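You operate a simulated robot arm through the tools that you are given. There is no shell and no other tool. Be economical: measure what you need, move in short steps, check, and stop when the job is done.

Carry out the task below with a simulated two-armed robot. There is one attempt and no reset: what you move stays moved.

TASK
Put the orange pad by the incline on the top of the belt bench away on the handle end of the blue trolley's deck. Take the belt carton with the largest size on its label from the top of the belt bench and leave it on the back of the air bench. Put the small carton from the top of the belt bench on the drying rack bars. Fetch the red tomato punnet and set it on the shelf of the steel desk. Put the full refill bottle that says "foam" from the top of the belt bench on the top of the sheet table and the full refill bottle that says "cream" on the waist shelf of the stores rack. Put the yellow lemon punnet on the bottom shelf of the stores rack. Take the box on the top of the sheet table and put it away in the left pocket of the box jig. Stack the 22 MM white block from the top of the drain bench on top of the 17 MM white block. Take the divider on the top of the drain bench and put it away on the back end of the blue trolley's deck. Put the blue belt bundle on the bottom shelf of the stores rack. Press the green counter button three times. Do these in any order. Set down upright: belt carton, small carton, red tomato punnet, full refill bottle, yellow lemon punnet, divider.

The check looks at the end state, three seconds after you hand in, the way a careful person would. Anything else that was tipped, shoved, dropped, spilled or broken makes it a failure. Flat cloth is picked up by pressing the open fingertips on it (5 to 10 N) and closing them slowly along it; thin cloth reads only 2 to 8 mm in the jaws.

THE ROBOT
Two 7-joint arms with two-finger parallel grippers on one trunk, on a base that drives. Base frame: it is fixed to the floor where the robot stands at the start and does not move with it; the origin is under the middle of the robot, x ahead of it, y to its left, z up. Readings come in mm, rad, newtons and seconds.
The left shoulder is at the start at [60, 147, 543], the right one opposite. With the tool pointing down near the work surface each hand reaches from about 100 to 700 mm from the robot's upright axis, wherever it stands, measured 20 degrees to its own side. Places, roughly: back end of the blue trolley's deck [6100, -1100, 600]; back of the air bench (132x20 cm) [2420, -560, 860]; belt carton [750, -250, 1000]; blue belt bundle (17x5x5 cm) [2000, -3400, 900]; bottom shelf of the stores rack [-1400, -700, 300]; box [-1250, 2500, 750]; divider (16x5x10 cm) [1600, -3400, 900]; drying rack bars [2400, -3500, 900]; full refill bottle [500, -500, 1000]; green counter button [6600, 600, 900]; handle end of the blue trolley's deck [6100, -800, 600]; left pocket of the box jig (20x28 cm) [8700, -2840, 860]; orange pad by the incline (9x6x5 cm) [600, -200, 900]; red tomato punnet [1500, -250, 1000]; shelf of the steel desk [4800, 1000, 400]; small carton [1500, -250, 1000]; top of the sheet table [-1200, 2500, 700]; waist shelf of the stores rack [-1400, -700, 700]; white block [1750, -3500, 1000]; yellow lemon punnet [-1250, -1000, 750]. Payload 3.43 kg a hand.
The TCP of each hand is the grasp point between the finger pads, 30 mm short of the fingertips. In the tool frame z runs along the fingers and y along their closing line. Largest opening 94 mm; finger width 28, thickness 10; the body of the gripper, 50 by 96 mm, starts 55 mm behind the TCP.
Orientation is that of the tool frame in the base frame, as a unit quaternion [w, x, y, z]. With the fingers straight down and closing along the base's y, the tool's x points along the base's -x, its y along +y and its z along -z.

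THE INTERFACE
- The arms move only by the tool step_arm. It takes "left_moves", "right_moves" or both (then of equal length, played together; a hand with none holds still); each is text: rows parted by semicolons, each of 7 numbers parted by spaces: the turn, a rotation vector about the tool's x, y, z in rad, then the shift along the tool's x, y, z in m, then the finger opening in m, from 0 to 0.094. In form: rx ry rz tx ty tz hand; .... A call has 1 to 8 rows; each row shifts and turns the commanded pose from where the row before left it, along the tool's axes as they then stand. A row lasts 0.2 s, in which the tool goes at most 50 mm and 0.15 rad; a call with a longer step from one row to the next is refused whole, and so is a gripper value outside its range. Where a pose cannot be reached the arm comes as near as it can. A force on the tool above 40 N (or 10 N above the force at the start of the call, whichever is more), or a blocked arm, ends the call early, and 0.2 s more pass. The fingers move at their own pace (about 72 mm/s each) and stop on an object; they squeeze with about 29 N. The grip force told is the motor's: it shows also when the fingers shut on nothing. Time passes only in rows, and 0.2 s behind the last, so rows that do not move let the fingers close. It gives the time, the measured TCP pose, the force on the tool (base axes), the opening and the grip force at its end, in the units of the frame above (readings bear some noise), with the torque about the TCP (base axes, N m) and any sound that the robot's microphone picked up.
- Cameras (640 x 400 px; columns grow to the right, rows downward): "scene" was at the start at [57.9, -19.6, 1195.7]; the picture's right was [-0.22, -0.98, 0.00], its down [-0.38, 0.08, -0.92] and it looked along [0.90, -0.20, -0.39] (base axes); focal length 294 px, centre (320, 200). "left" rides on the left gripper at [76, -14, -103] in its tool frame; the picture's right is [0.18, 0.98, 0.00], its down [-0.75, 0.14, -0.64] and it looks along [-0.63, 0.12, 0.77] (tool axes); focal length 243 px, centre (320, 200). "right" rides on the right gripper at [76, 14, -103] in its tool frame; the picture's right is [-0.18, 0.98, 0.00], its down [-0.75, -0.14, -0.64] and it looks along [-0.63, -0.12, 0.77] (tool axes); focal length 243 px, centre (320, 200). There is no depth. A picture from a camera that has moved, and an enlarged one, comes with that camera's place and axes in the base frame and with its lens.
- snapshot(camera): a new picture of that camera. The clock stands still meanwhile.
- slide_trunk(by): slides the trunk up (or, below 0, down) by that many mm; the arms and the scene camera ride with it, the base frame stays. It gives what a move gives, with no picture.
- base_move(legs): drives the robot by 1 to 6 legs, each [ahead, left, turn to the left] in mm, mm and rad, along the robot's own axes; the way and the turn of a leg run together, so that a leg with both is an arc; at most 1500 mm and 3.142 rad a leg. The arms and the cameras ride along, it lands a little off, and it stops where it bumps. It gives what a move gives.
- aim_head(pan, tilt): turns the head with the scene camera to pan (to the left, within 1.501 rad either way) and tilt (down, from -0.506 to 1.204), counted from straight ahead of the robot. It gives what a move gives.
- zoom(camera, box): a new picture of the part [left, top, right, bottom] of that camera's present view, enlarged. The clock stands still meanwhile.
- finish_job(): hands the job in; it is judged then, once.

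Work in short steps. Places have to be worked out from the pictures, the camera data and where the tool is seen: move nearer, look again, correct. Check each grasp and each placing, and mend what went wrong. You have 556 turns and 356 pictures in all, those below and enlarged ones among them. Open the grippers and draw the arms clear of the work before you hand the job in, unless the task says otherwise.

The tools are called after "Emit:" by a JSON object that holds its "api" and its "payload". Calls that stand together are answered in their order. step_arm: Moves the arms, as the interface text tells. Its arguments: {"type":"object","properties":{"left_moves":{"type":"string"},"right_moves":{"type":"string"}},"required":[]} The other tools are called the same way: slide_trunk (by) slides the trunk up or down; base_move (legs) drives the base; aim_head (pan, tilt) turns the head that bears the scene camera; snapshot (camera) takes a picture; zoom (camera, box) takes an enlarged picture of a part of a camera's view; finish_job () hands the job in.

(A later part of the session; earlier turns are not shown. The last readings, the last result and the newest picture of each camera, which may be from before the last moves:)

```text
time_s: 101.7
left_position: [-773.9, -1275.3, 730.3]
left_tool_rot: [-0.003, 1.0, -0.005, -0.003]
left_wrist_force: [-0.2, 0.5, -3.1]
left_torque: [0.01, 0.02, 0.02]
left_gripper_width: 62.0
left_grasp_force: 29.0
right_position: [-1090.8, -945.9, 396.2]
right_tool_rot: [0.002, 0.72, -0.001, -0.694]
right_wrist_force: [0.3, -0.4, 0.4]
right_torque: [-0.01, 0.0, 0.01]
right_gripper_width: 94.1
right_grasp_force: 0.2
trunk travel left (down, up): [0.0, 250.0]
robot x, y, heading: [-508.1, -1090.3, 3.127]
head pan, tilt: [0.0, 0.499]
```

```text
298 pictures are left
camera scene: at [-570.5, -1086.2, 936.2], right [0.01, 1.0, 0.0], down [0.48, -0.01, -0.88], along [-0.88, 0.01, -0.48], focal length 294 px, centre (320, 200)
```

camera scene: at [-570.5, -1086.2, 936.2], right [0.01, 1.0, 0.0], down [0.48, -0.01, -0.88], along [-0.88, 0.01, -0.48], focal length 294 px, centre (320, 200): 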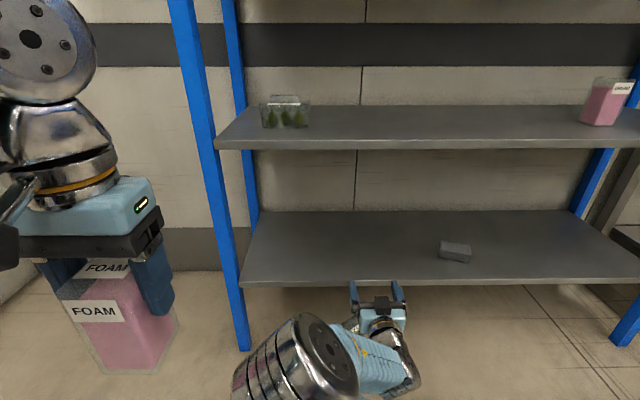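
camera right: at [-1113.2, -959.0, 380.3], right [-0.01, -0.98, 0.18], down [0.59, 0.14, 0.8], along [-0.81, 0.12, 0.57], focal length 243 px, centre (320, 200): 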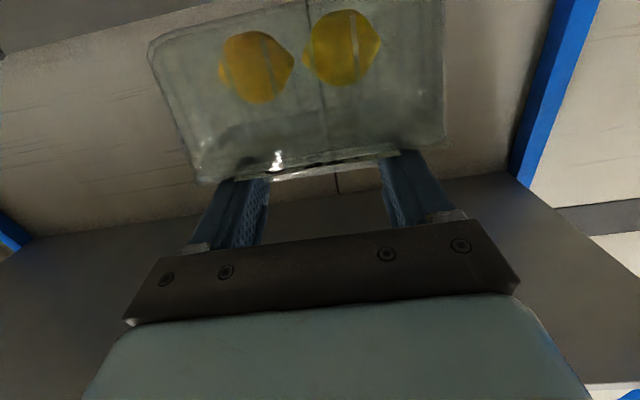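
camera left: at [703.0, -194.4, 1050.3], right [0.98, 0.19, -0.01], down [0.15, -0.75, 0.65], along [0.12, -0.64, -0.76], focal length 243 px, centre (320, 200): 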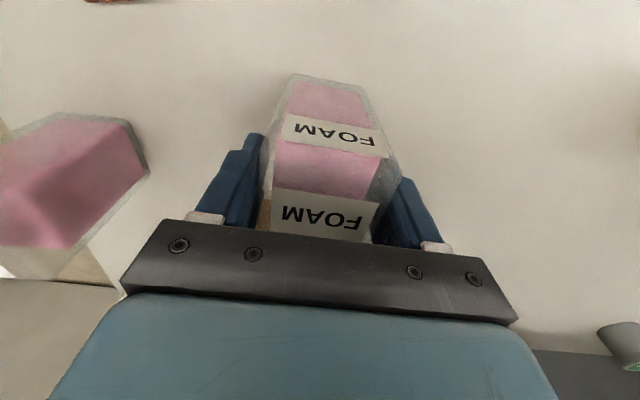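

The punnet isn't visible on the shelf. Check the right camera.

Emit:
{"api": "snapshot", "payload": {"camera": "right"}}

Emit:
{"api": "zoom", "payload": {"camera": "scene", "box": [220, 200, 480, 362]}}

```text
297 pictures are left
camera right: at [-985.8, -961.2, 323.5], right [-0.01, -0.98, 0.19], down [0.61, 0.15, 0.78], along [-0.79, 0.12, 0.6], focal length 243 px, centre (320, 200)
```

right: 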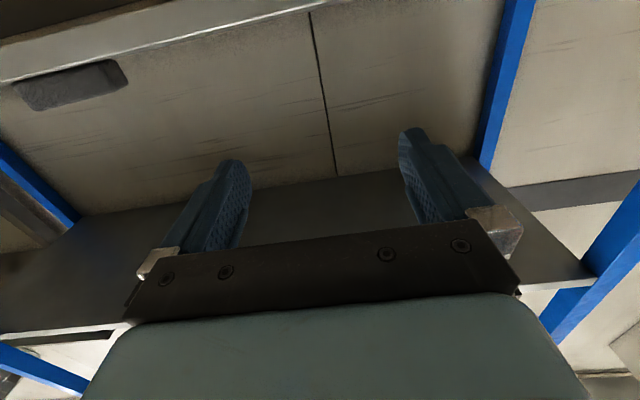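

```text
2.46 times, centred on (350, 281) of scene
camera zoom: at [-570.5, -1086.2, 936.2], right [0.01, 1.0, 0.0], down [0.48, -0.01, -0.88], along [-0.88, 0.01, -0.48], focal length 725 px, centre (246, 1)
```

zoom: 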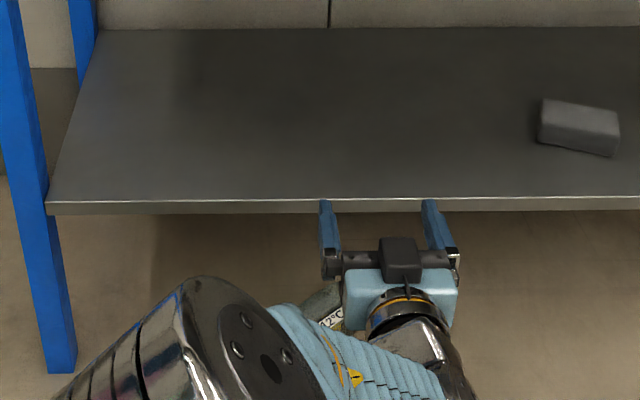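

I see a bit of its label under the arm. Tilt the head down to find out where it lies.

Emit:
{"api": "aim_head", "payload": {"pan": -0.1, "tilt": 0.95}}

Emit:
{"api": "snapshot", "payload": {"camera": "scene"}}

```text
time_s: 102.6
left_position: [-774.2, -1273.8, 731.5]
left_tool_rot: [-0.002, 1.0, -0.006, -0.003]
left_wrist_force: [-0.1, -0.2, -3.1]
left_torque: [0.01, 0.0, 0.02]
left_gripper_width: 62.1
left_grasp_force: 29.3
right_position: [-1091.8, -946.1, 396.3]
right_tool_rot: [0.002, 0.719, -0.001, -0.695]
right_wrist_force: [-0.2, -0.4, -0.4]
right_torque: [-0.01, -0.01, -0.04]
right_gripper_width: 94.2
right_grasp_force: 0.1
trunk travel left (down, up): [0.0, 250.0]
robot x, y, heading: [-507.3, -1088.1, 3.127]
head pan, tilt: [-0.099, 0.949]
```

```text
295 pictures are left
camera scene: at [-551.9, -1079.3, 898.8], right [0.11, 0.99, 0.0], down [0.81, -0.09, -0.58], along [-0.58, 0.07, -0.81], focal length 294 px, centre (320, 200)
```

scene: 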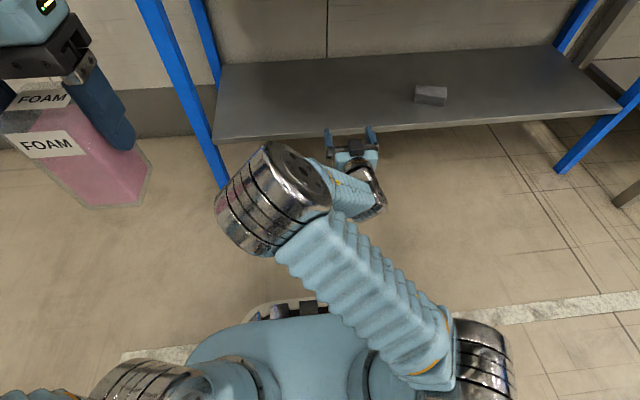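

Emit:
{"api": "step_arm", "payload": {"right_moves": "0 0 0 -0.045 0 0 0.094; 0 0 0 -0.045 0 0 0.094; 0 0 0 -0.045 0 0 0.094; 0 0 0 -0.045 0 0 0.094"}}

Emit:
{"api": "snapshot", "payload": {"camera": "scene"}}

```text
time_s: 103.6
left_position: [-774.6, -1273.5, 732.3]
left_tool_rot: [-0.003, 1.0, -0.005, -0.003]
left_wrist_force: [0.0, 0.1, -2.8]
left_torque: [-0.02, -0.02, -0.02]
left_gripper_width: 62.2
left_grasp_force: 28.5
right_position: [-1097.9, -946.7, 575.1]
right_tool_rot: [0.001, 0.72, -0.001, -0.694]
right_wrist_force: [-0.3, 0.7, 0.1]
right_torque: [-0.01, 0.0, 0.01]
right_gripper_width: 94.0
right_grasp_force: 0.1
trunk travel left (down, up): [0.0, 250.0]
robot x, y, heading: [-511.3, -1088.3, 3.13]
head pan, tilt: [-0.099, 0.949]
```

```text
294 pictures are left
camera scene: at [-551.9, -1079.3, 898.7], right [0.11, 0.99, 0.0], down [0.81, -0.09, -0.58], along [-0.58, 0.07, -0.81], focal length 294 px, centre (320, 200)
```

scene: 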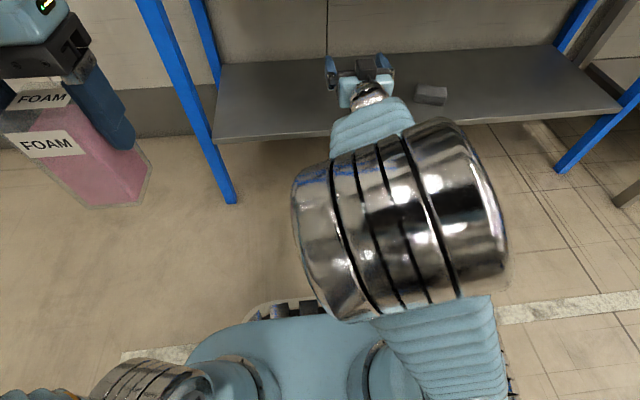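

The sight line of that label points to the floor under the shelf, about (-1270,-950). Back away and look there.

Emit:
{"api": "base_move", "payload": {"legs": [[-250, 200, 0]]}}

Emit:
{"api": "aim_head", "payload": {"pan": -0.1, "tilt": 0.7}}

Emit:
{"api": "snapshot", "payload": {"camera": "scene"}}

```text
time_s: 105.7
left_position: [-528.5, -1476.2, 731.6]
left_tool_rot: [-0.001, 1.0, -0.005, -0.003]
left_wrist_force: [0.0, 0.0, -2.8]
left_torque: [-0.01, 0.0, 0.02]
left_gripper_width: 62.3
left_grasp_force: 29.1
right_position: [-851.0, -1148.6, 576.5]
right_tool_rot: [0.001, 0.72, -0.002, -0.694]
right_wrist_force: [0.4, 0.3, 0.6]
right_torque: [-0.01, -0.02, -0.02]
right_gripper_width: 93.9
right_grasp_force: 0.1
trunk travel left (down, up): [0.0, 250.0]
robot x, y, heading: [-260.5, -1291.5, 3.123]
head pan, tilt: [-0.099, 0.949]
```

```text
time_s: 106.5
left_position: [-527.8, -1476.6, 731.2]
left_tool_rot: [-0.002, 1.0, -0.006, -0.003]
left_wrist_force: [1.1, -0.6, -2.4]
left_torque: [0.01, -0.04, 0.02]
left_gripper_width: 62.2
left_grasp_force: 29.3
right_position: [-852.9, -1150.0, 575.4]
right_tool_rot: [0.002, 0.72, -0.001, -0.694]
right_wrist_force: [-0.4, -0.3, 0.3]
right_torque: [0.01, 0.04, -0.02]
right_gripper_width: 93.8
right_grasp_force: 0.0
trunk travel left (down, up): [0.0, 250.0]
robot x, y, heading: [-262.7, -1291.4, 3.135]
head pan, tilt: [-0.099, 0.7]
```

```text
293 pictures are left
camera scene: at [-318.4, -1280.8, 918.5], right [0.11, 0.99, 0.0], down [0.64, -0.07, -0.76], along [-0.76, 0.09, -0.64], focal length 294 px, centre (320, 200)
```

scene: 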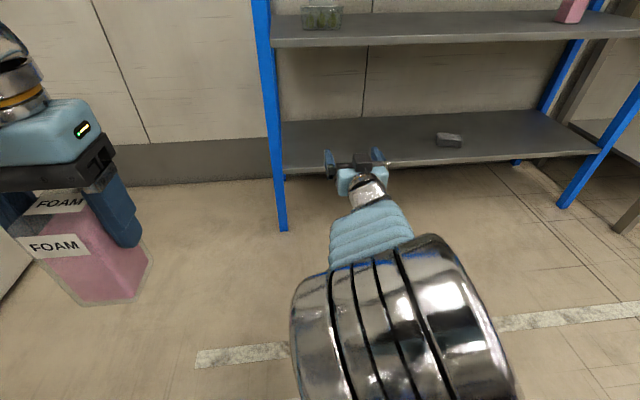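

Emit:
{"api": "base_move", "payload": {"legs": [[0, -550, 0]]}}

Emit:
{"api": "aim_head", "payload": {"pan": 0.3, "tilt": 0.7}}

Emit:
{"api": "snapshot", "payload": {"camera": "scene"}}

```text
time_s: 109.7
left_position: [-521.8, -923.6, 733.0]
left_tool_rot: [-0.002, 1.0, -0.003, -0.003]
left_wrist_force: [0.0, -0.3, -2.1]
left_torque: [-0.04, 0.01, -0.03]
left_gripper_width: 62.3
left_grasp_force: 29.4
right_position: [-846.0, -598.1, 577.1]
right_tool_rot: [0.003, 0.72, 0.0, -0.694]
right_wrist_force: [0.8, -0.4, 0.0]
right_torque: [0.01, 0.0, 0.0]
right_gripper_width: 94.1
right_grasp_force: 0.0
trunk travel left (down, up): [0.0, 250.0]
robot x, y, heading: [-252.5, -738.7, 3.13]
head pan, tilt: [-0.099, 0.7]
```

```text
time_s: 110.5
left_position: [-522.1, -923.5, 731.2]
left_tool_rot: [-0.003, 1.0, -0.003, -0.003]
left_wrist_force: [0.6, -0.2, -2.9]
left_torque: [0.01, 0.0, 0.02]
left_gripper_width: 62.4
left_grasp_force: 29.3
right_position: [-846.0, -598.8, 576.0]
right_tool_rot: [0.003, 0.72, 0.0, -0.694]
right_wrist_force: [0.0, -0.6, -1.1]
right_torque: [-0.01, -0.01, 0.02]
right_gripper_width: 94.0
right_grasp_force: 0.1
trunk travel left (down, up): [0.0, 250.0]
robot x, y, heading: [-255.8, -738.8, 3.133]
head pan, tilt: [0.3, 0.7]
```

```text
292 pictures are left
camera scene: at [-309.3, -760.9, 918.5], right [-0.29, 0.96, 0.0], down [0.62, 0.18, -0.76], along [-0.73, -0.22, -0.64], focal length 294 px, centre (320, 200)
```

scene: 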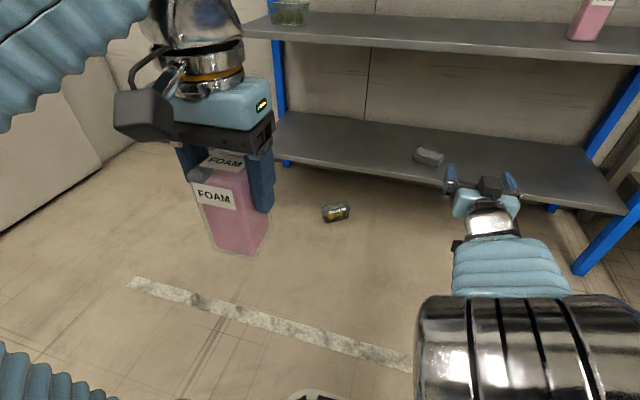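

The punnet was dragged off by fingers pressing on its lid (I should have lifted before retracting). It's on the floor near (-1260,-970). Zoom to see its pose.

Emit:
{"api": "zoom", "payload": {"camera": "scene", "box": [300, 180, 380, 230]}}

```text
8.00 times, centred on (340, 205) of scene
camera zoom: at [-309.3, -760.9, 918.5], right [-0.29, 0.96, 0.0], down [0.62, 0.18, -0.76], along [-0.73, -0.22, -0.64], focal length 2355 px, centre (160, 160)
```

zoom: 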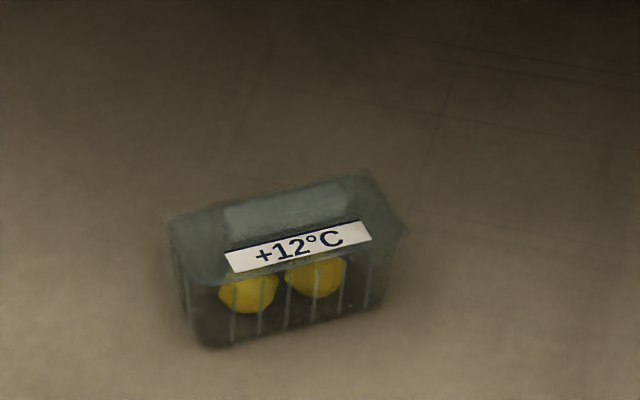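

It landed upright and intact, yawed ~34°. I'll re-grip it by the rib: pitch the hand back to 60°, then position the base so the hand approaches square to its front.

Emit:
{"api": "step_arm", "payload": {"right_moves": "0 0.12 0 0 0 0 0.094; 0 0.12 0 0 0 0 0.094; 0 0.12 0 0 0 0 0.094; 0 0.12 0 0 0 0 0.094"}}

Emit:
{"api": "base_move", "payload": {"legs": [[297, -75, 0], [0, 0, 0.6]]}}

Emit:
{"api": "aim_head", "payload": {"pan": 0, "tilt": 0.8}}

Emit:
{"api": "snapshot", "payload": {"camera": "scene"}}

Emit:
{"api": "snapshot", "payload": {"camera": "right"}}

```text
time_s: 111.5
left_position: [-521.8, -924.2, 731.4]
left_tool_rot: [-0.001, 1.0, -0.002, -0.002]
left_wrist_force: [0.3, -0.2, -1.8]
left_torque: [0.01, -0.03, 0.01]
left_gripper_width: 62.2
left_grasp_force: 28.9
right_position: [-846.4, -598.0, 576.6]
right_tool_rot: [0.003, 0.865, 0.001, -0.502]
right_wrist_force: [-0.1, -0.8, 0.3]
right_torque: [0.0, 0.01, 0.0]
right_gripper_width: 94.2
right_grasp_force: 0.0
trunk travel left (down, up): [0.0, 250.0]
robot x, y, heading: [-253.0, -734.5, 3.134]
head pan, tilt: [0.3, 0.7]
```

```text
time_s: 115.2
left_position: [-665.3, -964.8, 731.7]
left_tool_rot: [-0.002, 0.956, 0.293, -0.003]
left_wrist_force: [0.1, -0.2, -2.2]
left_torque: [-0.01, 0.04, 0.03]
left_gripper_width: 62.1
left_grasp_force: 28.8
right_position: [-1116.1, -880.0, 575.4]
right_tool_rot: [0.152, 0.825, 0.257, -0.48]
right_wrist_force: [-0.1, 0.7, -0.1]
right_torque: [-0.01, 0.0, -0.01]
right_gripper_width: 94.1
right_grasp_force: 0.1
trunk travel left (down, up): [0.0, 250.0]
robot x, y, heading: [-548.5, -657.6, -2.542]
head pan, tilt: [0.3, 0.7]
```

```text
time_s: 116.0
left_position: [-664.8, -964.8, 732.4]
left_tool_rot: [-0.001, 0.956, 0.293, -0.004]
left_wrist_force: [-0.1, -0.4, -2.0]
left_torque: [0.0, -0.02, 0.02]
left_gripper_width: 62.3
left_grasp_force: 28.8
right_position: [-1117.4, -879.7, 575.9]
right_tool_rot: [0.152, 0.825, 0.258, -0.479]
right_wrist_force: [0.6, -0.7, 0.6]
right_torque: [0.0, 0.04, -0.04]
right_gripper_width: 94.2
right_grasp_force: 0.1
trunk travel left (down, up): [0.0, 250.0]
robot x, y, heading: [-551.8, -658.3, -2.553]
head pan, tilt: [0.0, 0.799]
```

```text
290 pictures are left
camera scene: at [-596.1, -687.1, 910.3], right [-0.56, 0.83, 0.0], down [0.59, 0.4, -0.7], along [-0.58, -0.39, -0.72], focal length 294 px, centre (320, 200)
```

scene: 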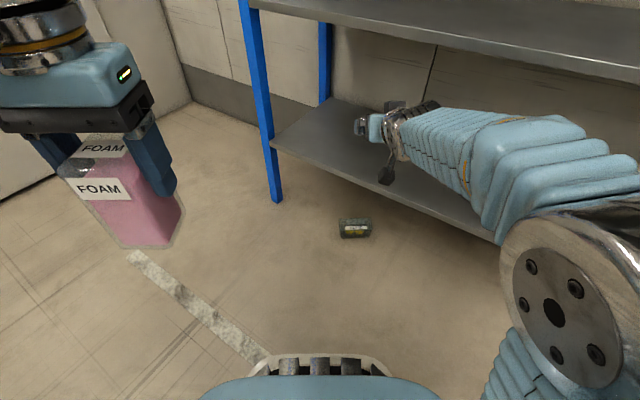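

```text
289 pictures are left
camera right: at [-1005.0, -819.0, 560.5], right [0.49, -0.86, 0.16], down [0.07, 0.23, 0.97], along [-0.87, -0.46, 0.17], focal length 243 px, centre (320, 200)
```

right: 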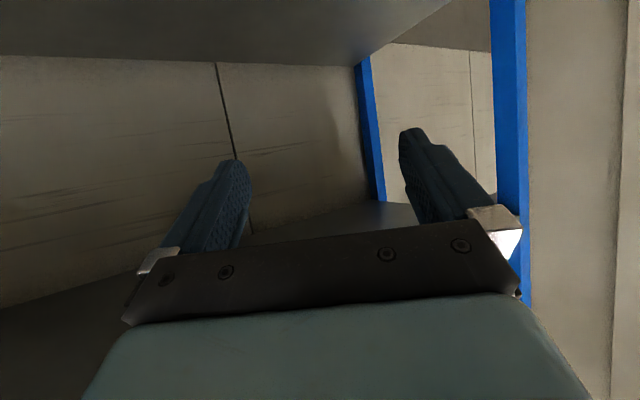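

Emit:
{"api": "zoom", "payload": {"camera": "scene", "box": [315, 203, 395, 253]}}

```text
8.00 times, centred on (355, 228) of scene
camera zoom: at [-596.1, -687.1, 910.3], right [-0.56, 0.83, 0.0], down [0.59, 0.4, -0.7], along [-0.58, -0.39, -0.72], focal length 2355 px, centre (40, -24)
```

zoom: 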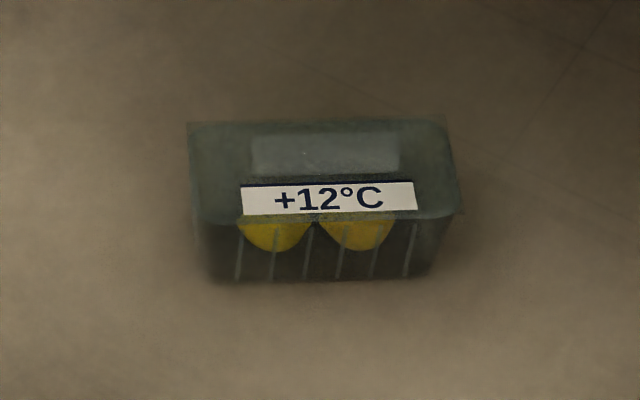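

Well squared; the rib is ~160 mm ahead of the hand, laterally aligned within 2 mm. Lower the hand toward the floor in stages.

Emit:
{"api": "step_arm", "payload": {"right_moves": "0 0 0 0.0433 0 0.025 0.094; 0 0 0 0.0433 0 0.025 0.094; 0 0 0 0.0433 0 0.025 0.094; 0 0 0 0.0433 0 0.025 0.094; 0 0 0 0.0433 0 0.025 0.094; 0 0 0 0.0433 0 0.025 0.094"}}

Emit:
{"api": "snapshot", "payload": {"camera": "scene"}}

```text
time_s: 117.4
left_position: [-665.6, -964.2, 731.9]
left_tool_rot: [-0.001, 0.956, 0.294, -0.003]
left_wrist_force: [0.5, 1.1, -3.1]
left_torque: [0.0, 0.04, 0.0]
left_gripper_width: 62.2
left_grasp_force: 29.3
right_position: [-1118.8, -881.5, 275.3]
right_tool_rot: [0.153, 0.825, 0.257, -0.481]
right_wrist_force: [0.9, -0.6, -0.4]
right_torque: [0.01, -0.02, 0.0]
right_gripper_width: 94.0
right_grasp_force: 0.0
trunk travel left (down, up): [0.0, 250.0]
robot x, y, heading: [-556.7, -658.5, -2.552]
head pan, tilt: [0.0, 0.799]
```

```text
287 pictures are left
camera scene: at [-596.0, -686.9, 910.4], right [-0.56, 0.83, 0.0], down [0.59, 0.4, -0.7], along [-0.58, -0.39, -0.72], focal length 294 px, centre (320, 200)
```

scene: 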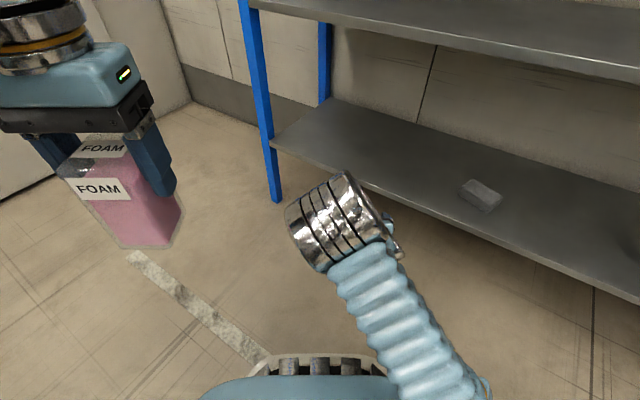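

Emit:
{"api": "step_arm", "payload": {"right_moves": "0 0 0 0.0433 0 0.025 0.094; 0 0 0 0.0433 0 0.025 0.094; 0 0 0 0.0433 0 0.025 0.094"}}

Emit:
{"api": "snapshot", "payload": {"camera": "right"}}

```text
time_s: 118.2
left_position: [-665.7, -963.9, 731.7]
left_tool_rot: [-0.001, 0.956, 0.293, -0.004]
left_wrist_force: [0.4, -0.4, -3.2]
left_torque: [0.02, 0.01, -0.01]
left_gripper_width: 62.0
left_grasp_force: 28.9
right_position: [-1091.5, -892.6, 171.3]
right_tool_rot: [0.152, 0.825, 0.257, -0.48]
right_wrist_force: [-0.4, -0.7, -0.7]
right_torque: [-0.01, -0.02, -0.01]
right_gripper_width: 94.0
right_grasp_force: 0.2
right hand out of reach, approached as far as the arm can: row 2, 3
trunk travel left (down, up): [0.0, 250.0]
robot x, y, heading: [-555.2, -656.1, -2.547]
head pan, tilt: [0.0, 0.799]
```

```text
286 pictures are left
camera right: at [-979.4, -831.8, 155.3], right [0.48, -0.86, 0.16], down [0.07, 0.22, 0.97], along [-0.87, -0.46, 0.17], focal length 243 px, centre (320, 200)
```

right: 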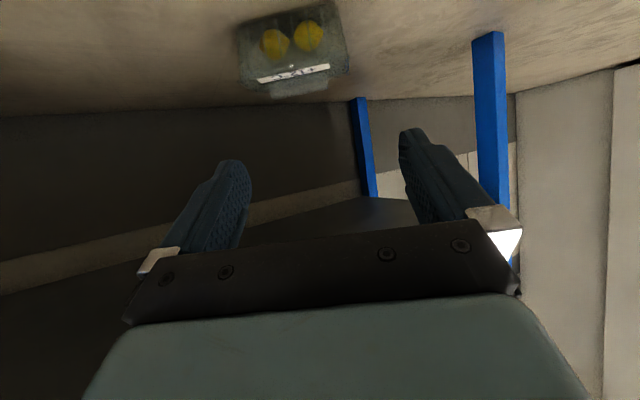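

The arm is too folded there; extending forward will allow it lower. Move forward 90 mm at about z 125.

Emit:
{"api": "step_arm", "payload": {"right_moves": "0 0 0 -0.0225 0 0.039 0.094; 0 0 0 -0.0225 0 0.039 0.094; 0 0 0 0 0 0 0.094"}}

Emit:
{"api": "snapshot", "payload": {"camera": "right"}}

Emit:
{"api": "snapshot", "payload": {"camera": "scene"}}

```text
time_s: 119.0
left_position: [-665.2, -965.5, 731.2]
left_tool_rot: [0.0, 0.956, 0.293, -0.003]
left_wrist_force: [-0.5, -0.6, -2.1]
left_torque: [0.01, 0.02, 0.0]
left_gripper_width: 62.1
left_grasp_force: 28.8
right_position: [-1141.3, -945.2, 201.1]
right_tool_rot: [0.152, 0.825, 0.257, -0.479]
right_wrist_force: [-0.7, 0.8, 0.1]
right_torque: [0.04, -0.01, 0.0]
right_gripper_width: 94.2
right_grasp_force: 0.0
right hand out of reach, approached as far as the arm can: row 1, 2
trunk travel left (down, up): [0.0, 250.0]
robot x, y, heading: [-554.0, -659.9, -2.547]
head pan, tilt: [0.0, 0.799]
```

```text
285 pictures are left
camera right: at [-1028.7, -884.1, 184.7], right [0.49, -0.86, 0.16], down [0.07, 0.23, 0.97], along [-0.87, -0.46, 0.17], focal length 243 px, centre (320, 200)
```

right: 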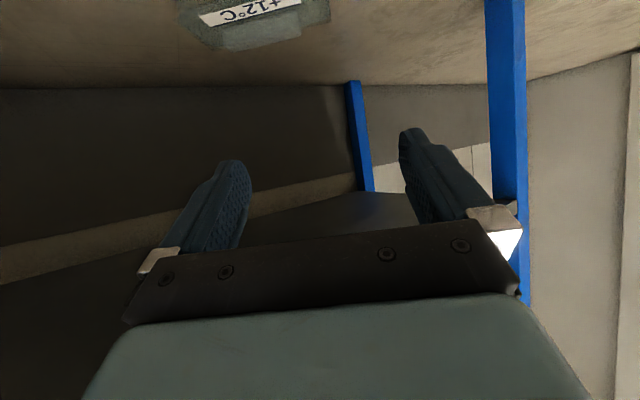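

```text
284 pictures are left
camera scene: at [-596.1, -687.1, 910.3], right [-0.56, 0.83, 0.0], down [0.59, 0.4, -0.7], along [-0.58, -0.39, -0.72], focal length 294 px, centre (320, 200)
```

scene: 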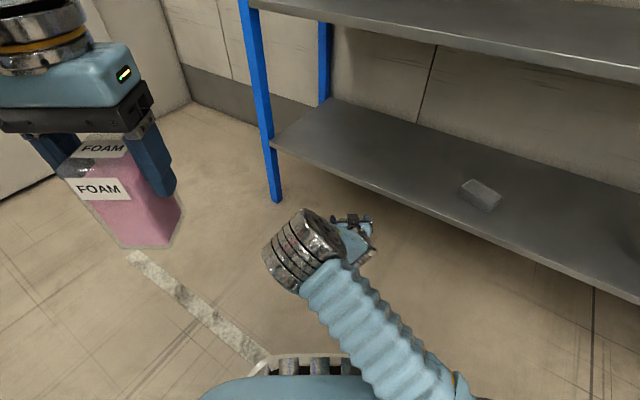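

The wrist limit prevents a 60° pitch that low. Use a steeper pitch of ~38°, which still keeps the hand clear of the shelf edge.

Emit:
{"api": "step_arm", "payload": {"right_moves": "0 0.13 0 0 0 0 0.094; 0 0.13 0 0 0 0 0.094; 0 0.12 0 0 0 0 0.094; 0 0 0 0 0 0 0.094"}}

Emit:
{"api": "snapshot", "payload": {"camera": "right"}}

```text
time_s: 120.0
left_position: [-664.5, -964.6, 732.7]
left_tool_rot: [-0.001, 0.956, 0.293, -0.003]
left_wrist_force: [0.6, 0.6, -2.7]
left_torque: [0.01, 0.02, -0.03]
left_gripper_width: 62.4
left_grasp_force: 29.1
right_position: [-1140.9, -944.4, 201.7]
right_tool_rot: [0.101, 0.901, 0.282, -0.315]
right_wrist_force: [0.4, -0.6, -0.4]
right_torque: [0.02, -0.02, 0.0]
right_gripper_width: 94.2
right_grasp_force: 0.1
trunk travel left (down, up): [0.0, 250.0]
robot x, y, heading: [-551.2, -661.0, -2.547]
head pan, tilt: [0.0, 0.799]
```

```text
283 pictures are left
camera right: at [-1032.3, -885.9, 233.3], right [0.44, -0.89, 0.12], down [-0.24, 0.01, 0.97], along [-0.87, -0.46, -0.2], focal length 243 px, centre (320, 200)
```

right: 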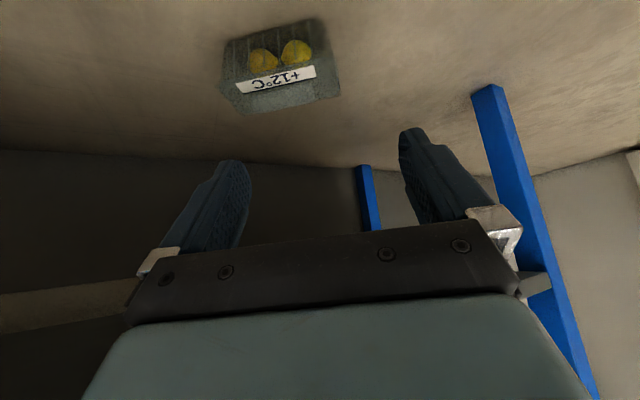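

Now align: 43 mm right, 95 mm forward, then 50 mm down, and check.

Emit:
{"api": "step_arm", "payload": {"right_moves": "0 0 0 -0.025 -0.0215 0.02 0.094; 0 0 0 -0.025 -0.0215 0.02 0.094; 0 0 0 -0.024 0 0.019 0.094; 0 0 0 0.0312 0 0.0391 0.094"}}

Emit:
{"api": "snapshot", "payload": {"camera": "right"}}

Emit:
{"api": "zoom", "payload": {"camera": "scene", "box": [260, 150, 460, 275]}}

```text
time_s: 121.0
left_position: [-664.4, -964.0, 731.5]
left_tool_rot: [-0.001, 0.956, 0.293, -0.003]
left_wrist_force: [-0.4, -1.2, -3.5]
left_torque: [0.0, -0.01, 0.0]
left_gripper_width: 62.3
left_grasp_force: 29.2
right_position: [-1157.0, -953.9, 206.8]
right_tool_rot: [0.101, 0.9, 0.282, -0.316]
right_wrist_force: [-0.7, 0.3, 0.0]
right_torque: [0.01, -0.02, 0.02]
right_gripper_width: 93.9
right_grasp_force: 0.0
right hand out of reach, approached as far as the arm can: row 1, 2, 3, 4
trunk travel left (down, up): [0.0, 250.0]
robot x, y, heading: [-554.3, -659.1, -2.549]
head pan, tilt: [0.0, 0.799]
```

```text
282 pictures are left
camera right: at [-1047.3, -894.3, 239.1], right [0.44, -0.89, 0.12], down [-0.24, 0.01, 0.97], along [-0.86, -0.46, -0.21], focal length 243 px, centre (320, 200)
```

right: 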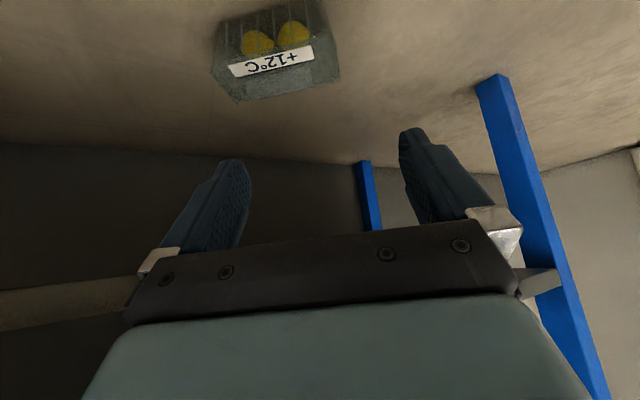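

```text
3.20 times, centred on (360, 212) of scene
camera zoom: at [-596.1, -687.0, 910.3], right [-0.56, 0.83, 0.0], down [0.59, 0.4, -0.7], along [-0.58, -0.39, -0.72], focal length 942 px, centre (192, 160)
```

zoom: 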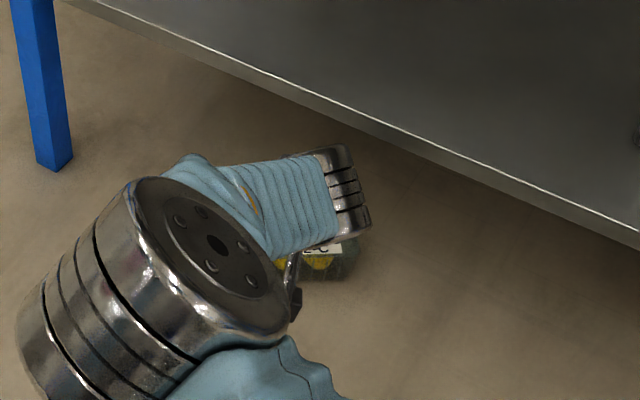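

The arm is stuck in an awkward elbow posture. Raise it, go back to a tool-down posture and re-approach.

Emit:
{"api": "step_arm", "payload": {"right_moves": "0 0 0 -0.0312 0 -0.0391 0.094; 0 0 0 -0.0312 0 -0.0391 0.094; 0 0 0 -0.0312 0 -0.0391 0.094; 0 0 0 -0.0312 0 -0.0391 0.094; 0 0.135 0 -0.0312 0 -0.0391 0.094; 0 0.135 0 0 0 0 0.094; 0 0.135 0 0 0 0 0.094; 0 0.135 0 0 0 0 0.094"}}

Emit:
{"api": "step_arm", "payload": {"right_moves": "0 0.135 0 0.02 -0.04 0 0.094; 0 0 0 0.02 -0.04 0 0.094; 0 0 0 0 -0.04 0 0.094"}}

Emit:
{"api": "snapshot", "payload": {"camera": "scene"}}

```text
time_s: 121.8
left_position: [-663.8, -964.1, 732.1]
left_tool_rot: [-0.001, 0.956, 0.293, -0.003]
left_wrist_force: [0.2, -0.7, -3.0]
left_torque: [0.02, 0.0, -0.01]
left_gripper_width: 62.2
left_grasp_force: 29.0
right_position: [-1151.0, -951.5, 319.9]
right_tool_rot: [0.101, 0.906, 0.282, -0.299]
right_wrist_force: [2.9, -0.4, 2.3]
right_torque: [0.07, 0.11, -0.11]
right_gripper_width: 93.7
right_grasp_force: 0.2
trunk travel left (down, up): [0.0, 250.0]
robot x, y, heading: [-553.3, -660.9, -2.552]
head pan, tilt: [0.0, 0.799]
stopped in row 3 (right hand): the force on the tool passed its limit at 77 N (the readings are from after the stop); the commanded pose is now the measured one
```

```text
time_s: 122.4
left_position: [-663.3, -965.5, 732.1]
left_tool_rot: [-0.002, 0.956, 0.294, -0.004]
left_wrist_force: [0.5, 0.1, -2.9]
left_torque: [-0.02, -0.03, 0.03]
left_gripper_width: 62.2
left_grasp_force: 28.8
right_position: [-1163.2, -874.7, 296.6]
right_tool_rot: [0.091, 0.922, 0.294, -0.233]
right_wrist_force: [30.3, -1.4, 10.8]
right_torque: [0.44, 0.64, -1.07]
right_gripper_width: 82.4
right_grasp_force: 0.1
right hand out of reach, approached as far as the arm can: row 3
trunk travel left (down, up): [0.0, 250.0]
robot x, y, heading: [-549.4, -657.7, -2.549]
head pan, tilt: [0.0, 0.799]
stopped in row 3 (right hand): the force on the tool passed its limit at 48 N (the readings are from after the stop); the commanded pose is now the measured one
```

```text
280 pictures are left
camera scene: at [-594.2, -687.1, 910.6], right [-0.56, 0.83, 0.0], down [0.59, 0.4, -0.7], along [-0.58, -0.39, -0.72], focal length 294 px, centre (320, 200)
```

scene: 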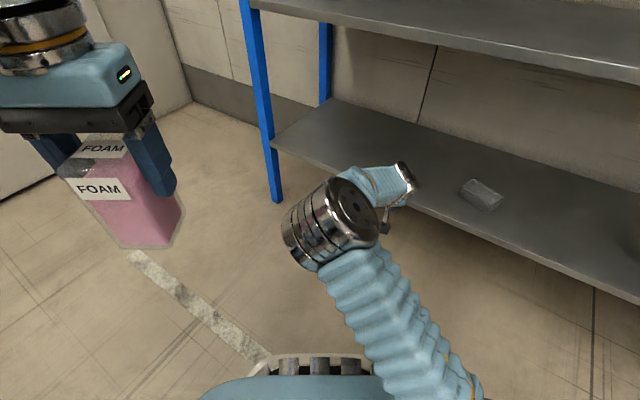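

The fingers touched the shelf edge. Back the base away before doing anything else with the arm.

Emit:
{"api": "base_move", "payload": {"legs": [[-200, 0, 0]]}}

Emit:
{"api": "snapshot", "payload": {"camera": "scene"}}

```text
time_s: 124.0
left_position: [-497.5, -851.5, 730.9]
left_tool_rot: [-0.001, 0.956, 0.294, -0.004]
left_wrist_force: [0.9, -0.5, -1.7]
left_torque: [0.0, -0.02, 0.04]
left_gripper_width: 62.3
left_grasp_force: 28.7
right_position: [-998.8, -760.2, 296.3]
right_tool_rot: [0.089, 0.923, 0.293, -0.234]
right_wrist_force: [0.6, 0.2, 0.6]
right_torque: [0.0, 0.02, 0.03]
right_gripper_width: 93.8
right_grasp_force: 0.0
trunk travel left (down, up): [0.0, 250.0]
robot x, y, heading: [-382.8, -545.9, -2.549]
head pan, tilt: [0.0, 0.799]
```

```text
279 pictures are left
camera scene: at [-429.4, -574.7, 910.3], right [-0.56, 0.83, 0.0], down [0.59, 0.4, -0.7], along [-0.58, -0.39, -0.72], focal length 294 px, centre (320, 200)
```

scene: 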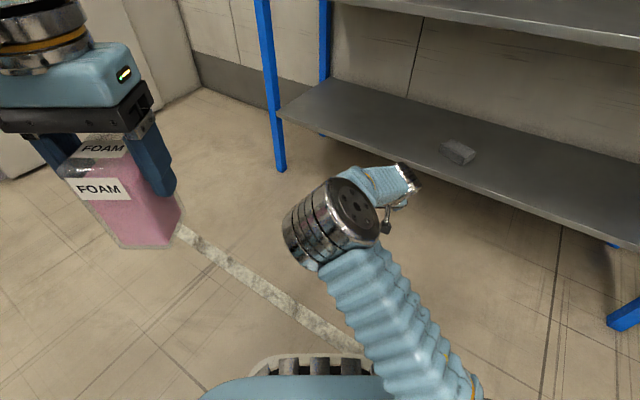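

Clear now. Raise the right hand and return it to tool-down.

Emit:
{"api": "step_arm", "payload": {"right_moves": "0 0 0 -0.0227 0 -0.0445 0.094; 0 0 0 -0.0227 0 -0.0445 0.094; 0 0 0 -0.0227 0 -0.0445 0.094; 0 0 0 -0.0227 0 -0.0445 0.094; 0 0.12 0 0 -0.03 0 0.094; 0 0.12 0 0 -0.03 0 0.094; 0 0.12 0 0 -0.03 0 0.094; 0 0.115 0 0 -0.03 0 0.094"}}

Emit:
{"api": "snapshot", "payload": {"camera": "scene"}}

```text
time_s: 125.8
left_position: [-497.7, -851.7, 730.3]
left_tool_rot: [-0.001, 0.956, 0.294, -0.004]
left_wrist_force: [0.9, 0.4, -2.4]
left_torque: [0.03, 0.01, 0.01]
left_gripper_width: 62.2
left_grasp_force: 29.1
right_position: [-997.9, -711.8, 491.8]
right_tool_rot: [0.04, 0.948, 0.305, -0.087]
right_wrist_force: [0.1, -0.8, 0.0]
right_torque: [-0.01, 0.03, 0.0]
right_gripper_width: 93.7
right_grasp_force: 0.1
right hand out of reach, approached as far as the arm can: row 6, 7, 8
trunk travel left (down, up): [0.0, 250.0]
robot x, y, heading: [-388.1, -544.1, -2.541]
head pan, tilt: [0.0, 0.799]
```

```text
278 pictures are left
camera scene: at [-429.5, -574.6, 910.3], right [-0.56, 0.83, 0.0], down [0.59, 0.4, -0.7], along [-0.58, -0.39, -0.72], focal length 294 px, centre (320, 200)
```

scene: 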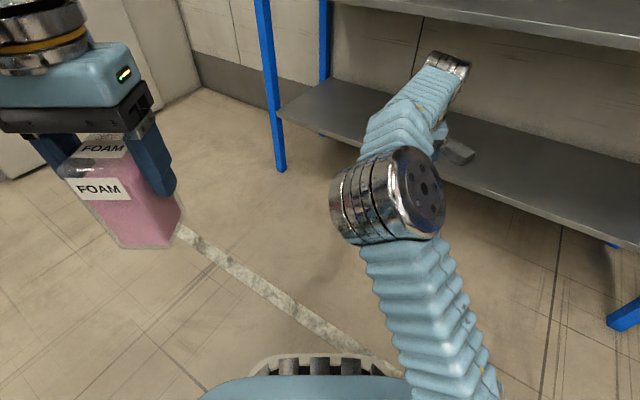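

Emit:
{"api": "step_arm", "payload": {"right_moves": "0 0.05 0 0.045 -0.01 0 0.094; 0 0.05 0 0.045 -0.01 0 0.094; 0 0.05 0 0.045 -0.01 0 0.094; 0 0.04 0 0.045 -0.01 0 0.094; 0 0 0 0.03 -0.01 0 0.094"}}

Emit:
{"api": "snapshot", "payload": {"camera": "scene"}}

```text
time_s: 127.0
left_position: [-498.5, -852.2, 731.1]
left_tool_rot: [-0.001, 0.956, 0.294, -0.003]
left_wrist_force: [0.3, 0.7, -3.0]
left_torque: [0.03, 0.01, 0.0]
left_gripper_width: 62.2
left_grasp_force: 29.2
right_position: [-858.7, -547.9, 470.0]
right_tool_rot: [0.012, 0.952, 0.307, 0.004]
right_wrist_force: [0.7, 0.6, -0.5]
right_torque: [-0.02, 0.01, -0.04]
right_gripper_width: 93.9
right_grasp_force: 0.1
trunk travel left (down, up): [0.0, 250.0]
robot x, y, heading: [-380.9, -548.5, -2.546]
head pan, tilt: [0.0, 0.799]
```

```text
277 pictures are left
camera scene: at [-429.5, -574.7, 910.3], right [-0.56, 0.83, 0.0], down [0.59, 0.4, -0.7], along [-0.58, -0.39, -0.72], focal length 294 px, centre (320, 200)
```

scene: 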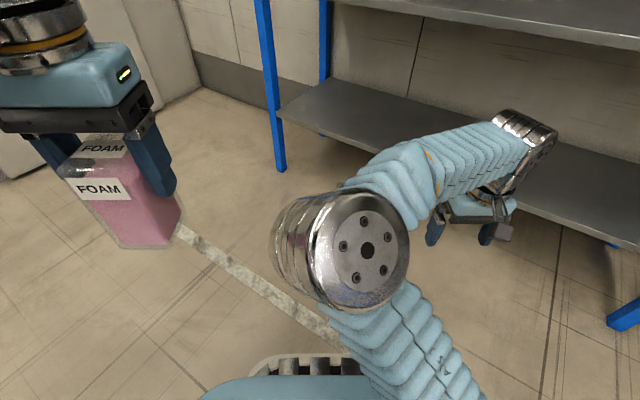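

The elbow has swung inward. Bring the hand back to the original home posture (ahead 280, right 260, high) to recover the elbow-out configuration.

Emit:
{"api": "step_arm", "payload": {"right_moves": "0 0 0 0.02 0 -0.045 0.094; 0 0 0 0.02 0 -0.045 0.094; 0 0 0 0.02 0 -0.045 0.094; 0 0 0 0.02 0 -0.045 0.094; 0 0 0 0.02 0 -0.045 0.094; 0 0 0 0.018 0 -0.045 0.094"}}

Emit:
{"api": "snapshot", "payload": {"camera": "scene"}}

```text
time_s: 128.4
left_position: [-498.3, -852.5, 730.7]
left_tool_rot: [-0.001, 0.956, 0.293, -0.003]
left_wrist_force: [0.3, 0.9, -2.8]
left_torque: [0.01, -0.02, 0.03]
left_gripper_width: 62.0
left_grasp_force: 29.0
right_position: [-765.2, -474.3, 730.5]
right_tool_rot: [0.012, 0.952, 0.307, 0.002]
right_wrist_force: [0.3, -0.2, -0.3]
right_torque: [0.01, -0.01, 0.0]
right_gripper_width: 94.0
right_grasp_force: 0.1
right hand out of reach, approached as far as the arm can: row 6
trunk travel left (down, up): [0.0, 250.0]
robot x, y, heading: [-385.3, -547.5, -2.543]
head pan, tilt: [0.0, 0.799]
```

```text
276 pictures are left
camera scene: at [-429.5, -575.0, 910.2], right [-0.56, 0.83, 0.0], down [0.59, 0.4, -0.7], along [-0.58, -0.39, -0.72], focal length 294 px, centre (320, 200)
```

scene: 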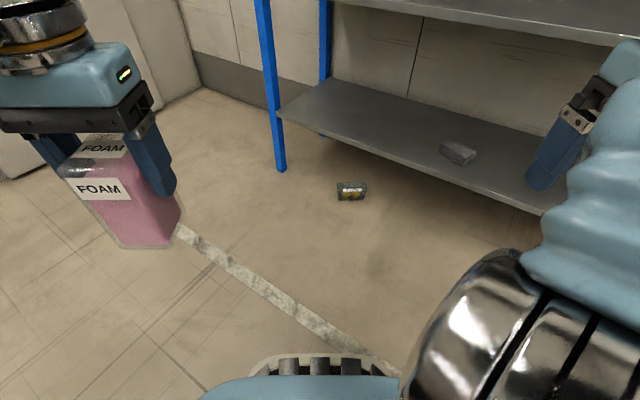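

Good, the arm is back to home. Now lower it tool-down, moving outward ahead.

Emit:
{"api": "step_arm", "payload": {"right_moves": "0 0 0 -0.02 0.01 0.044 0.094; 0 0 0 -0.02 0.01 0.044 0.094; 0 0 0 -0.02 0.01 0.044 0.094; 0 0 0 -0.02 0.01 0.044 0.094; 0 0 0 -0.02 0.01 0.044 0.094; 0 0 0 -0.02 0.01 0.044 0.094; 0 0 0 -0.02 0.01 0.044 0.094; 0 0 0 -0.02 0.01 0.044 0.094"}}

Emit:
{"api": "step_arm", "payload": {"right_moves": "0 0 0 0 0 0.045 0.094; 0 0 0 0 0 0.045 0.094; 0 0 0 0 0 0.045 0.094; 0 0 0 0 0 0.045 0.094; 0 0 0 0 0 0.045 0.094"}}

Emit:
{"api": "snapshot", "payload": {"camera": "scene"}}

```text
time_s: 130.2
left_position: [-497.7, -851.8, 731.6]
left_tool_rot: [-0.001, 0.956, 0.293, -0.003]
left_wrist_force: [-1.0, 0.4, -2.9]
left_torque: [-0.03, -0.01, -0.02]
left_gripper_width: 62.2
left_grasp_force: 28.5
right_position: [-845.8, -639.6, 378.8]
right_tool_rot: [0.012, 0.952, 0.306, 0.003]
right_wrist_force: [0.1, -0.4, -1.2]
right_torque: [0.01, -0.02, 0.05]
right_gripper_width: 94.2
right_grasp_force: 0.2
trunk travel left (down, up): [0.0, 250.0]
robot x, y, heading: [-381.2, -548.1, -2.547]
head pan, tilt: [0.0, 0.799]
```

```text
time_s: 131.4
left_position: [-496.9, -852.7, 731.1]
left_tool_rot: [-0.001, 0.956, 0.294, -0.003]
left_wrist_force: [-1.2, -0.1, -2.4]
left_torque: [0.01, 0.01, 0.02]
left_gripper_width: 62.0
left_grasp_force: 28.9
right_position: [-843.7, -646.1, 155.6]
right_tool_rot: [0.011, 0.952, 0.307, 0.003]
right_wrist_force: [-0.8, 0.1, -0.2]
right_torque: [-0.02, 0.05, 0.0]
right_gripper_width: 94.0
right_grasp_force: 0.0
trunk travel left (down, up): [0.0, 250.0]
robot x, y, heading: [-385.5, -542.8, -2.542]
head pan, tilt: [0.0, 0.799]
```

```text
275 pictures are left
camera scene: at [-429.3, -574.6, 910.4], right [-0.56, 0.83, 0.0], down [0.59, 0.4, -0.7], along [-0.58, -0.39, -0.72], focal length 294 px, centre (320, 200)
```

scene: 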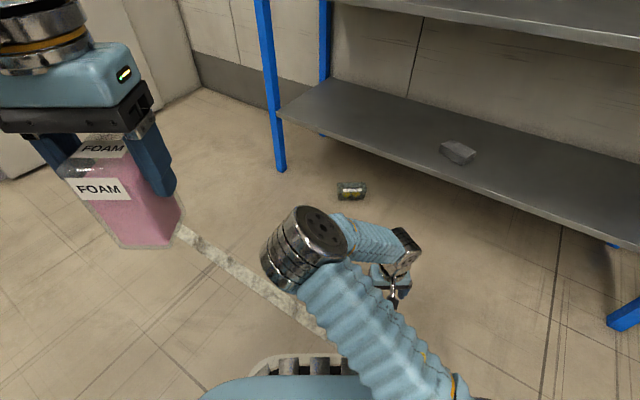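

Tool-down reaches the floor zone. Now pitch to ~38° here and lower to z≈96, checking reach.

Emit:
{"api": "step_arm", "payload": {"right_moves": "0 -0.14 0 0 0 0 0.094; 0 -0.14 0 0 0 0 0.094; 0 -0.14 0 0 0 0 0.094; 0 -0.14 0 0 0 0 0.094; 0 -0.1 0 0 0 0 0.094; 0 0 0 0 0 0 0.094"}}

Emit:
{"api": "snapshot", "payload": {"camera": "right"}}

```text
time_s: 132.8
left_position: [-497.0, -852.5, 731.4]
left_tool_rot: [-0.001, 0.956, 0.294, -0.003]
left_wrist_force: [-0.1, 0.3, -2.6]
left_torque: [0.0, 0.01, -0.03]
left_gripper_width: 62.4
left_grasp_force: 29.0
right_position: [-840.4, -644.5, 156.2]
right_tool_rot: [0.111, 0.901, 0.287, -0.306]
right_wrist_force: [-0.4, 0.0, -1.0]
right_torque: [0.03, 0.01, -0.01]
right_gripper_width: 94.0
right_grasp_force: 0.1
trunk travel left (down, up): [0.0, 250.0]
robot x, y, heading: [-383.1, -544.0, -2.547]
head pan, tilt: [0.0, 0.799]
```

```text
274 pictures are left
camera right: at [-734.6, -583.8, 190.2], right [0.45, -0.88, 0.14], down [-0.26, 0.02, 0.97], along [-0.85, -0.47, -0.22], focal length 243 px, centre (320, 200)
```

right: 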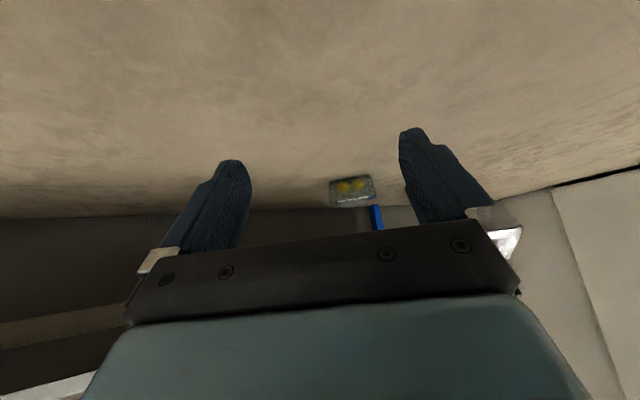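

Emit:
{"api": "step_arm", "payload": {"right_moves": "0 0 0 0.0155 0 0.0195 0.094; 0 0 0 0.0155 0 0.0195 0.094; 0 0 0 0 0 0 0.094"}}

Emit:
{"api": "snapshot", "payload": {"camera": "right"}}

```text
time_s: 133.6
left_position: [-498.5, -852.4, 731.8]
left_tool_rot: [-0.001, 0.956, 0.294, -0.003]
left_wrist_force: [-0.7, 0.9, -3.3]
left_torque: [-0.02, 0.04, 0.01]
left_gripper_width: 62.3
left_grasp_force: 28.7
right_position: [-831.9, -658.6, 125.5]
right_tool_rot: [0.11, 0.902, 0.286, -0.305]
right_wrist_force: [0.1, 0.4, -0.2]
right_torque: [0.0, 0.03, -0.01]
right_gripper_width: 94.3
right_grasp_force: 0.1
right hand out of reach, approached as far as the arm can: row 1, 2
trunk travel left (down, up): [0.0, 250.0]
robot x, y, heading: [-386.3, -547.8, -2.548]
head pan, tilt: [0.0, 0.799]
```

```text
273 pictures are left
camera right: at [-724.4, -597.4, 160.0], right [0.45, -0.88, 0.14], down [-0.26, 0.02, 0.97], along [-0.85, -0.47, -0.22], focal length 243 px, centre (320, 200)
```

right: 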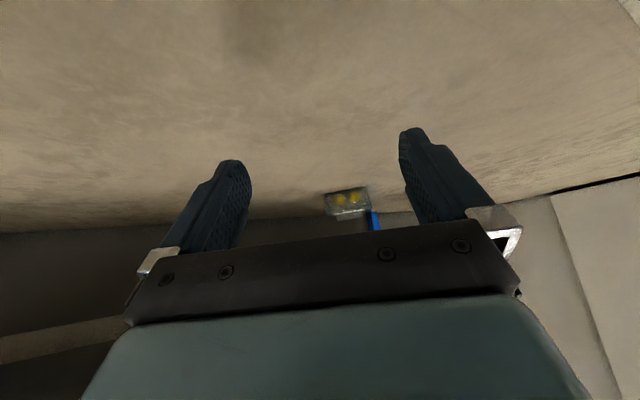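

Reach is limited by the elbow fold. I'll test whether extending forward (elbow out) allows a lower height at this pitch; there's free floor ahead.

Emit:
{"api": "step_arm", "payload": {"right_moves": "0 0 0 -0.0352 0 0.0281 0.094; 0 0 0 -0.0352 0 0.0281 0.094; 0 0 0 -0.0352 0 0.0281 0.094; 0 0 0 -0.0352 0 0.0281 0.094; 0 0 0 0.0125 0 0.0156 0.094; 0 0 0 0.0125 0 0.0156 0.094"}}

Emit:
{"api": "snapshot", "payload": {"camera": "scene"}}

```text
time_s: 135.0
left_position: [-497.9, -851.9, 732.2]
left_tool_rot: [-0.001, 0.956, 0.293, -0.004]
left_wrist_force: [0.0, 0.1, -1.9]
left_torque: [0.02, 0.03, 0.04]
left_gripper_width: 62.4
left_grasp_force: 29.0
right_position: [-926.4, -775.8, 141.4]
right_tool_rot: [0.11, 0.901, 0.287, -0.305]
right_wrist_force: [-0.4, 1.1, 0.9]
right_torque: [-0.01, 0.0, -0.05]
right_gripper_width: 94.1
right_grasp_force: 0.0
right hand out of reach, approached as far as the arm can: row 1, 2, 3, 4, 5, 6
trunk travel left (down, up): [0.0, 250.0]
robot x, y, heading: [-383.5, -547.4, -2.547]
head pan, tilt: [0.0, 0.799]
```

```text
272 pictures are left
camera scene: at [-429.4, -574.7, 910.3], right [-0.56, 0.83, 0.0], down [0.59, 0.4, -0.7], along [-0.58, -0.39, -0.72], focal length 294 px, centre (320, 200)
```

scene: 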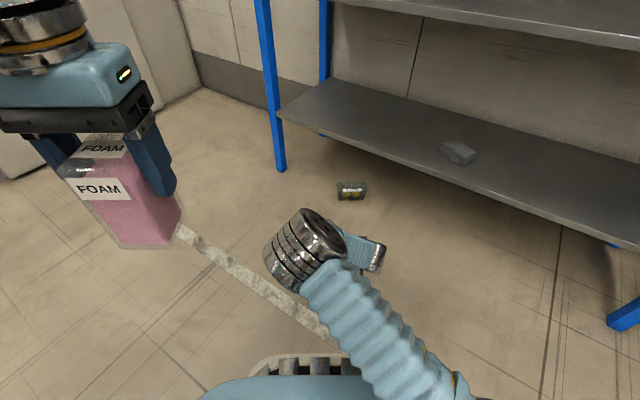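

Emit:
{"api": "step_arm", "payload": {"right_moves": "0 0 0 0 -0.045 0 0.094; 0 0 0 0 -0.045 0 0.094; 0 0 0 0 -0.045 0 0.094; 0 0 0 0 -0.045 0 0.094; 0 0 0 0.0125 0 0.0156 0.094; 0 0 0 0.0125 0 0.0156 0.094"}}

Emit:
{"api": "snapshot", "payload": {"camera": "scene"}}

```text
time_s: 136.4
left_position: [-498.2, -852.4, 730.8]
left_tool_rot: [-0.002, 0.956, 0.294, -0.003]
left_wrist_force: [-0.8, 0.0, -3.1]
left_torque: [0.01, 0.04, -0.02]
left_gripper_width: 62.2
left_grasp_force: 29.6
right_position: [-935.0, -676.8, 185.9]
right_tool_rot: [0.111, 0.901, 0.286, -0.306]
right_wrist_force: [0.5, 0.6, -0.1]
right_torque: [0.01, -0.01, -0.01]
right_gripper_width: 94.1
right_grasp_force: 0.0
right hand out of reach, approached as far as the arm can: row 1, 2, 3, 4, 5, 6
trunk travel left (down, up): [0.0, 250.0]
robot x, y, heading: [-383.1, -545.3, -2.546]
head pan, tilt: [0.0, 0.799]
```

```text
271 pictures are left
camera scene: at [-429.4, -574.7, 910.3], right [-0.56, 0.83, 0.0], down [0.59, 0.4, -0.7], along [-0.58, -0.39, -0.72], focal length 294 px, centre (320, 200)
```

scene: 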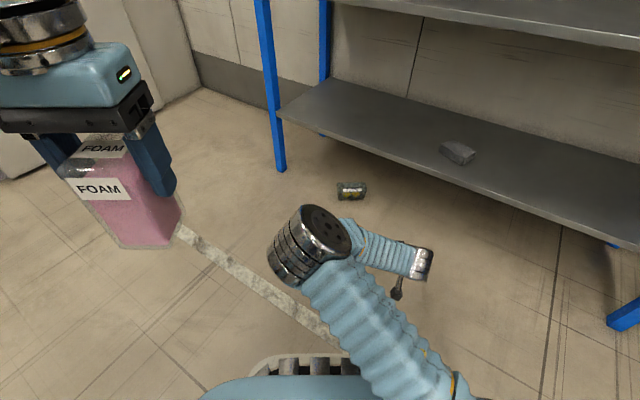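

Further right is worse. The arm needs to be more stretched: raise, extend far forward at p≈60°, then lower from above.

Emit:
{"api": "step_arm", "payload": {"right_moves": "0 0 0 -0.028 0.016 -0.035 0.094; 0 0 0 -0.028 0.016 -0.035 0.094; 0 0 0 -0.028 0.016 -0.035 0.094; 0 0 0 -0.028 0.016 -0.035 0.094; 0 -0.13 0 -0.028 0 0.022 0.094; 0 -0.13 0 -0.03 0 0.03 0.094; 0 -0.12 0 -0.03 0 0.035 0.094; 0 0 0 -0.0225 0 0.039 0.094"}}

Emit:
{"api": "snapshot", "payload": {"camera": "scene"}}

```text
time_s: 138.2
left_position: [-498.5, -851.6, 731.3]
left_tool_rot: [-0.001, 0.956, 0.294, -0.003]
left_wrist_force: [0.4, 0.9, -2.0]
left_torque: [-0.04, 0.04, 0.02]
left_gripper_width: 62.1
left_grasp_force: 28.8
right_position: [-1039.7, -825.9, 370.0]
right_tool_rot: [0.164, 0.827, 0.26, -0.47]
right_wrist_force: [-0.2, 0.0, 0.3]
right_torque: [0.02, -0.02, -0.01]
right_gripper_width: 93.9
right_grasp_force: 0.0
trunk travel left (down, up): [0.0, 250.0]
robot x, y, heading: [-387.2, -547.8, -2.544]
head pan, tilt: [0.0, 0.799]
```

```text
270 pictures are left
camera scene: at [-429.3, -574.5, 910.3], right [-0.56, 0.83, 0.0], down [0.59, 0.4, -0.7], along [-0.58, -0.39, -0.72], focal length 294 px, centre (320, 200)
```

scene: 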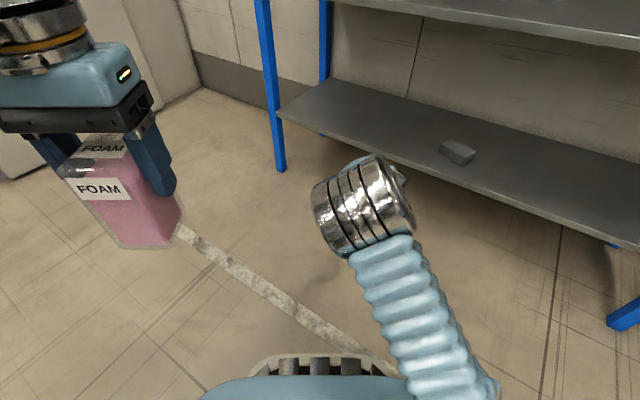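

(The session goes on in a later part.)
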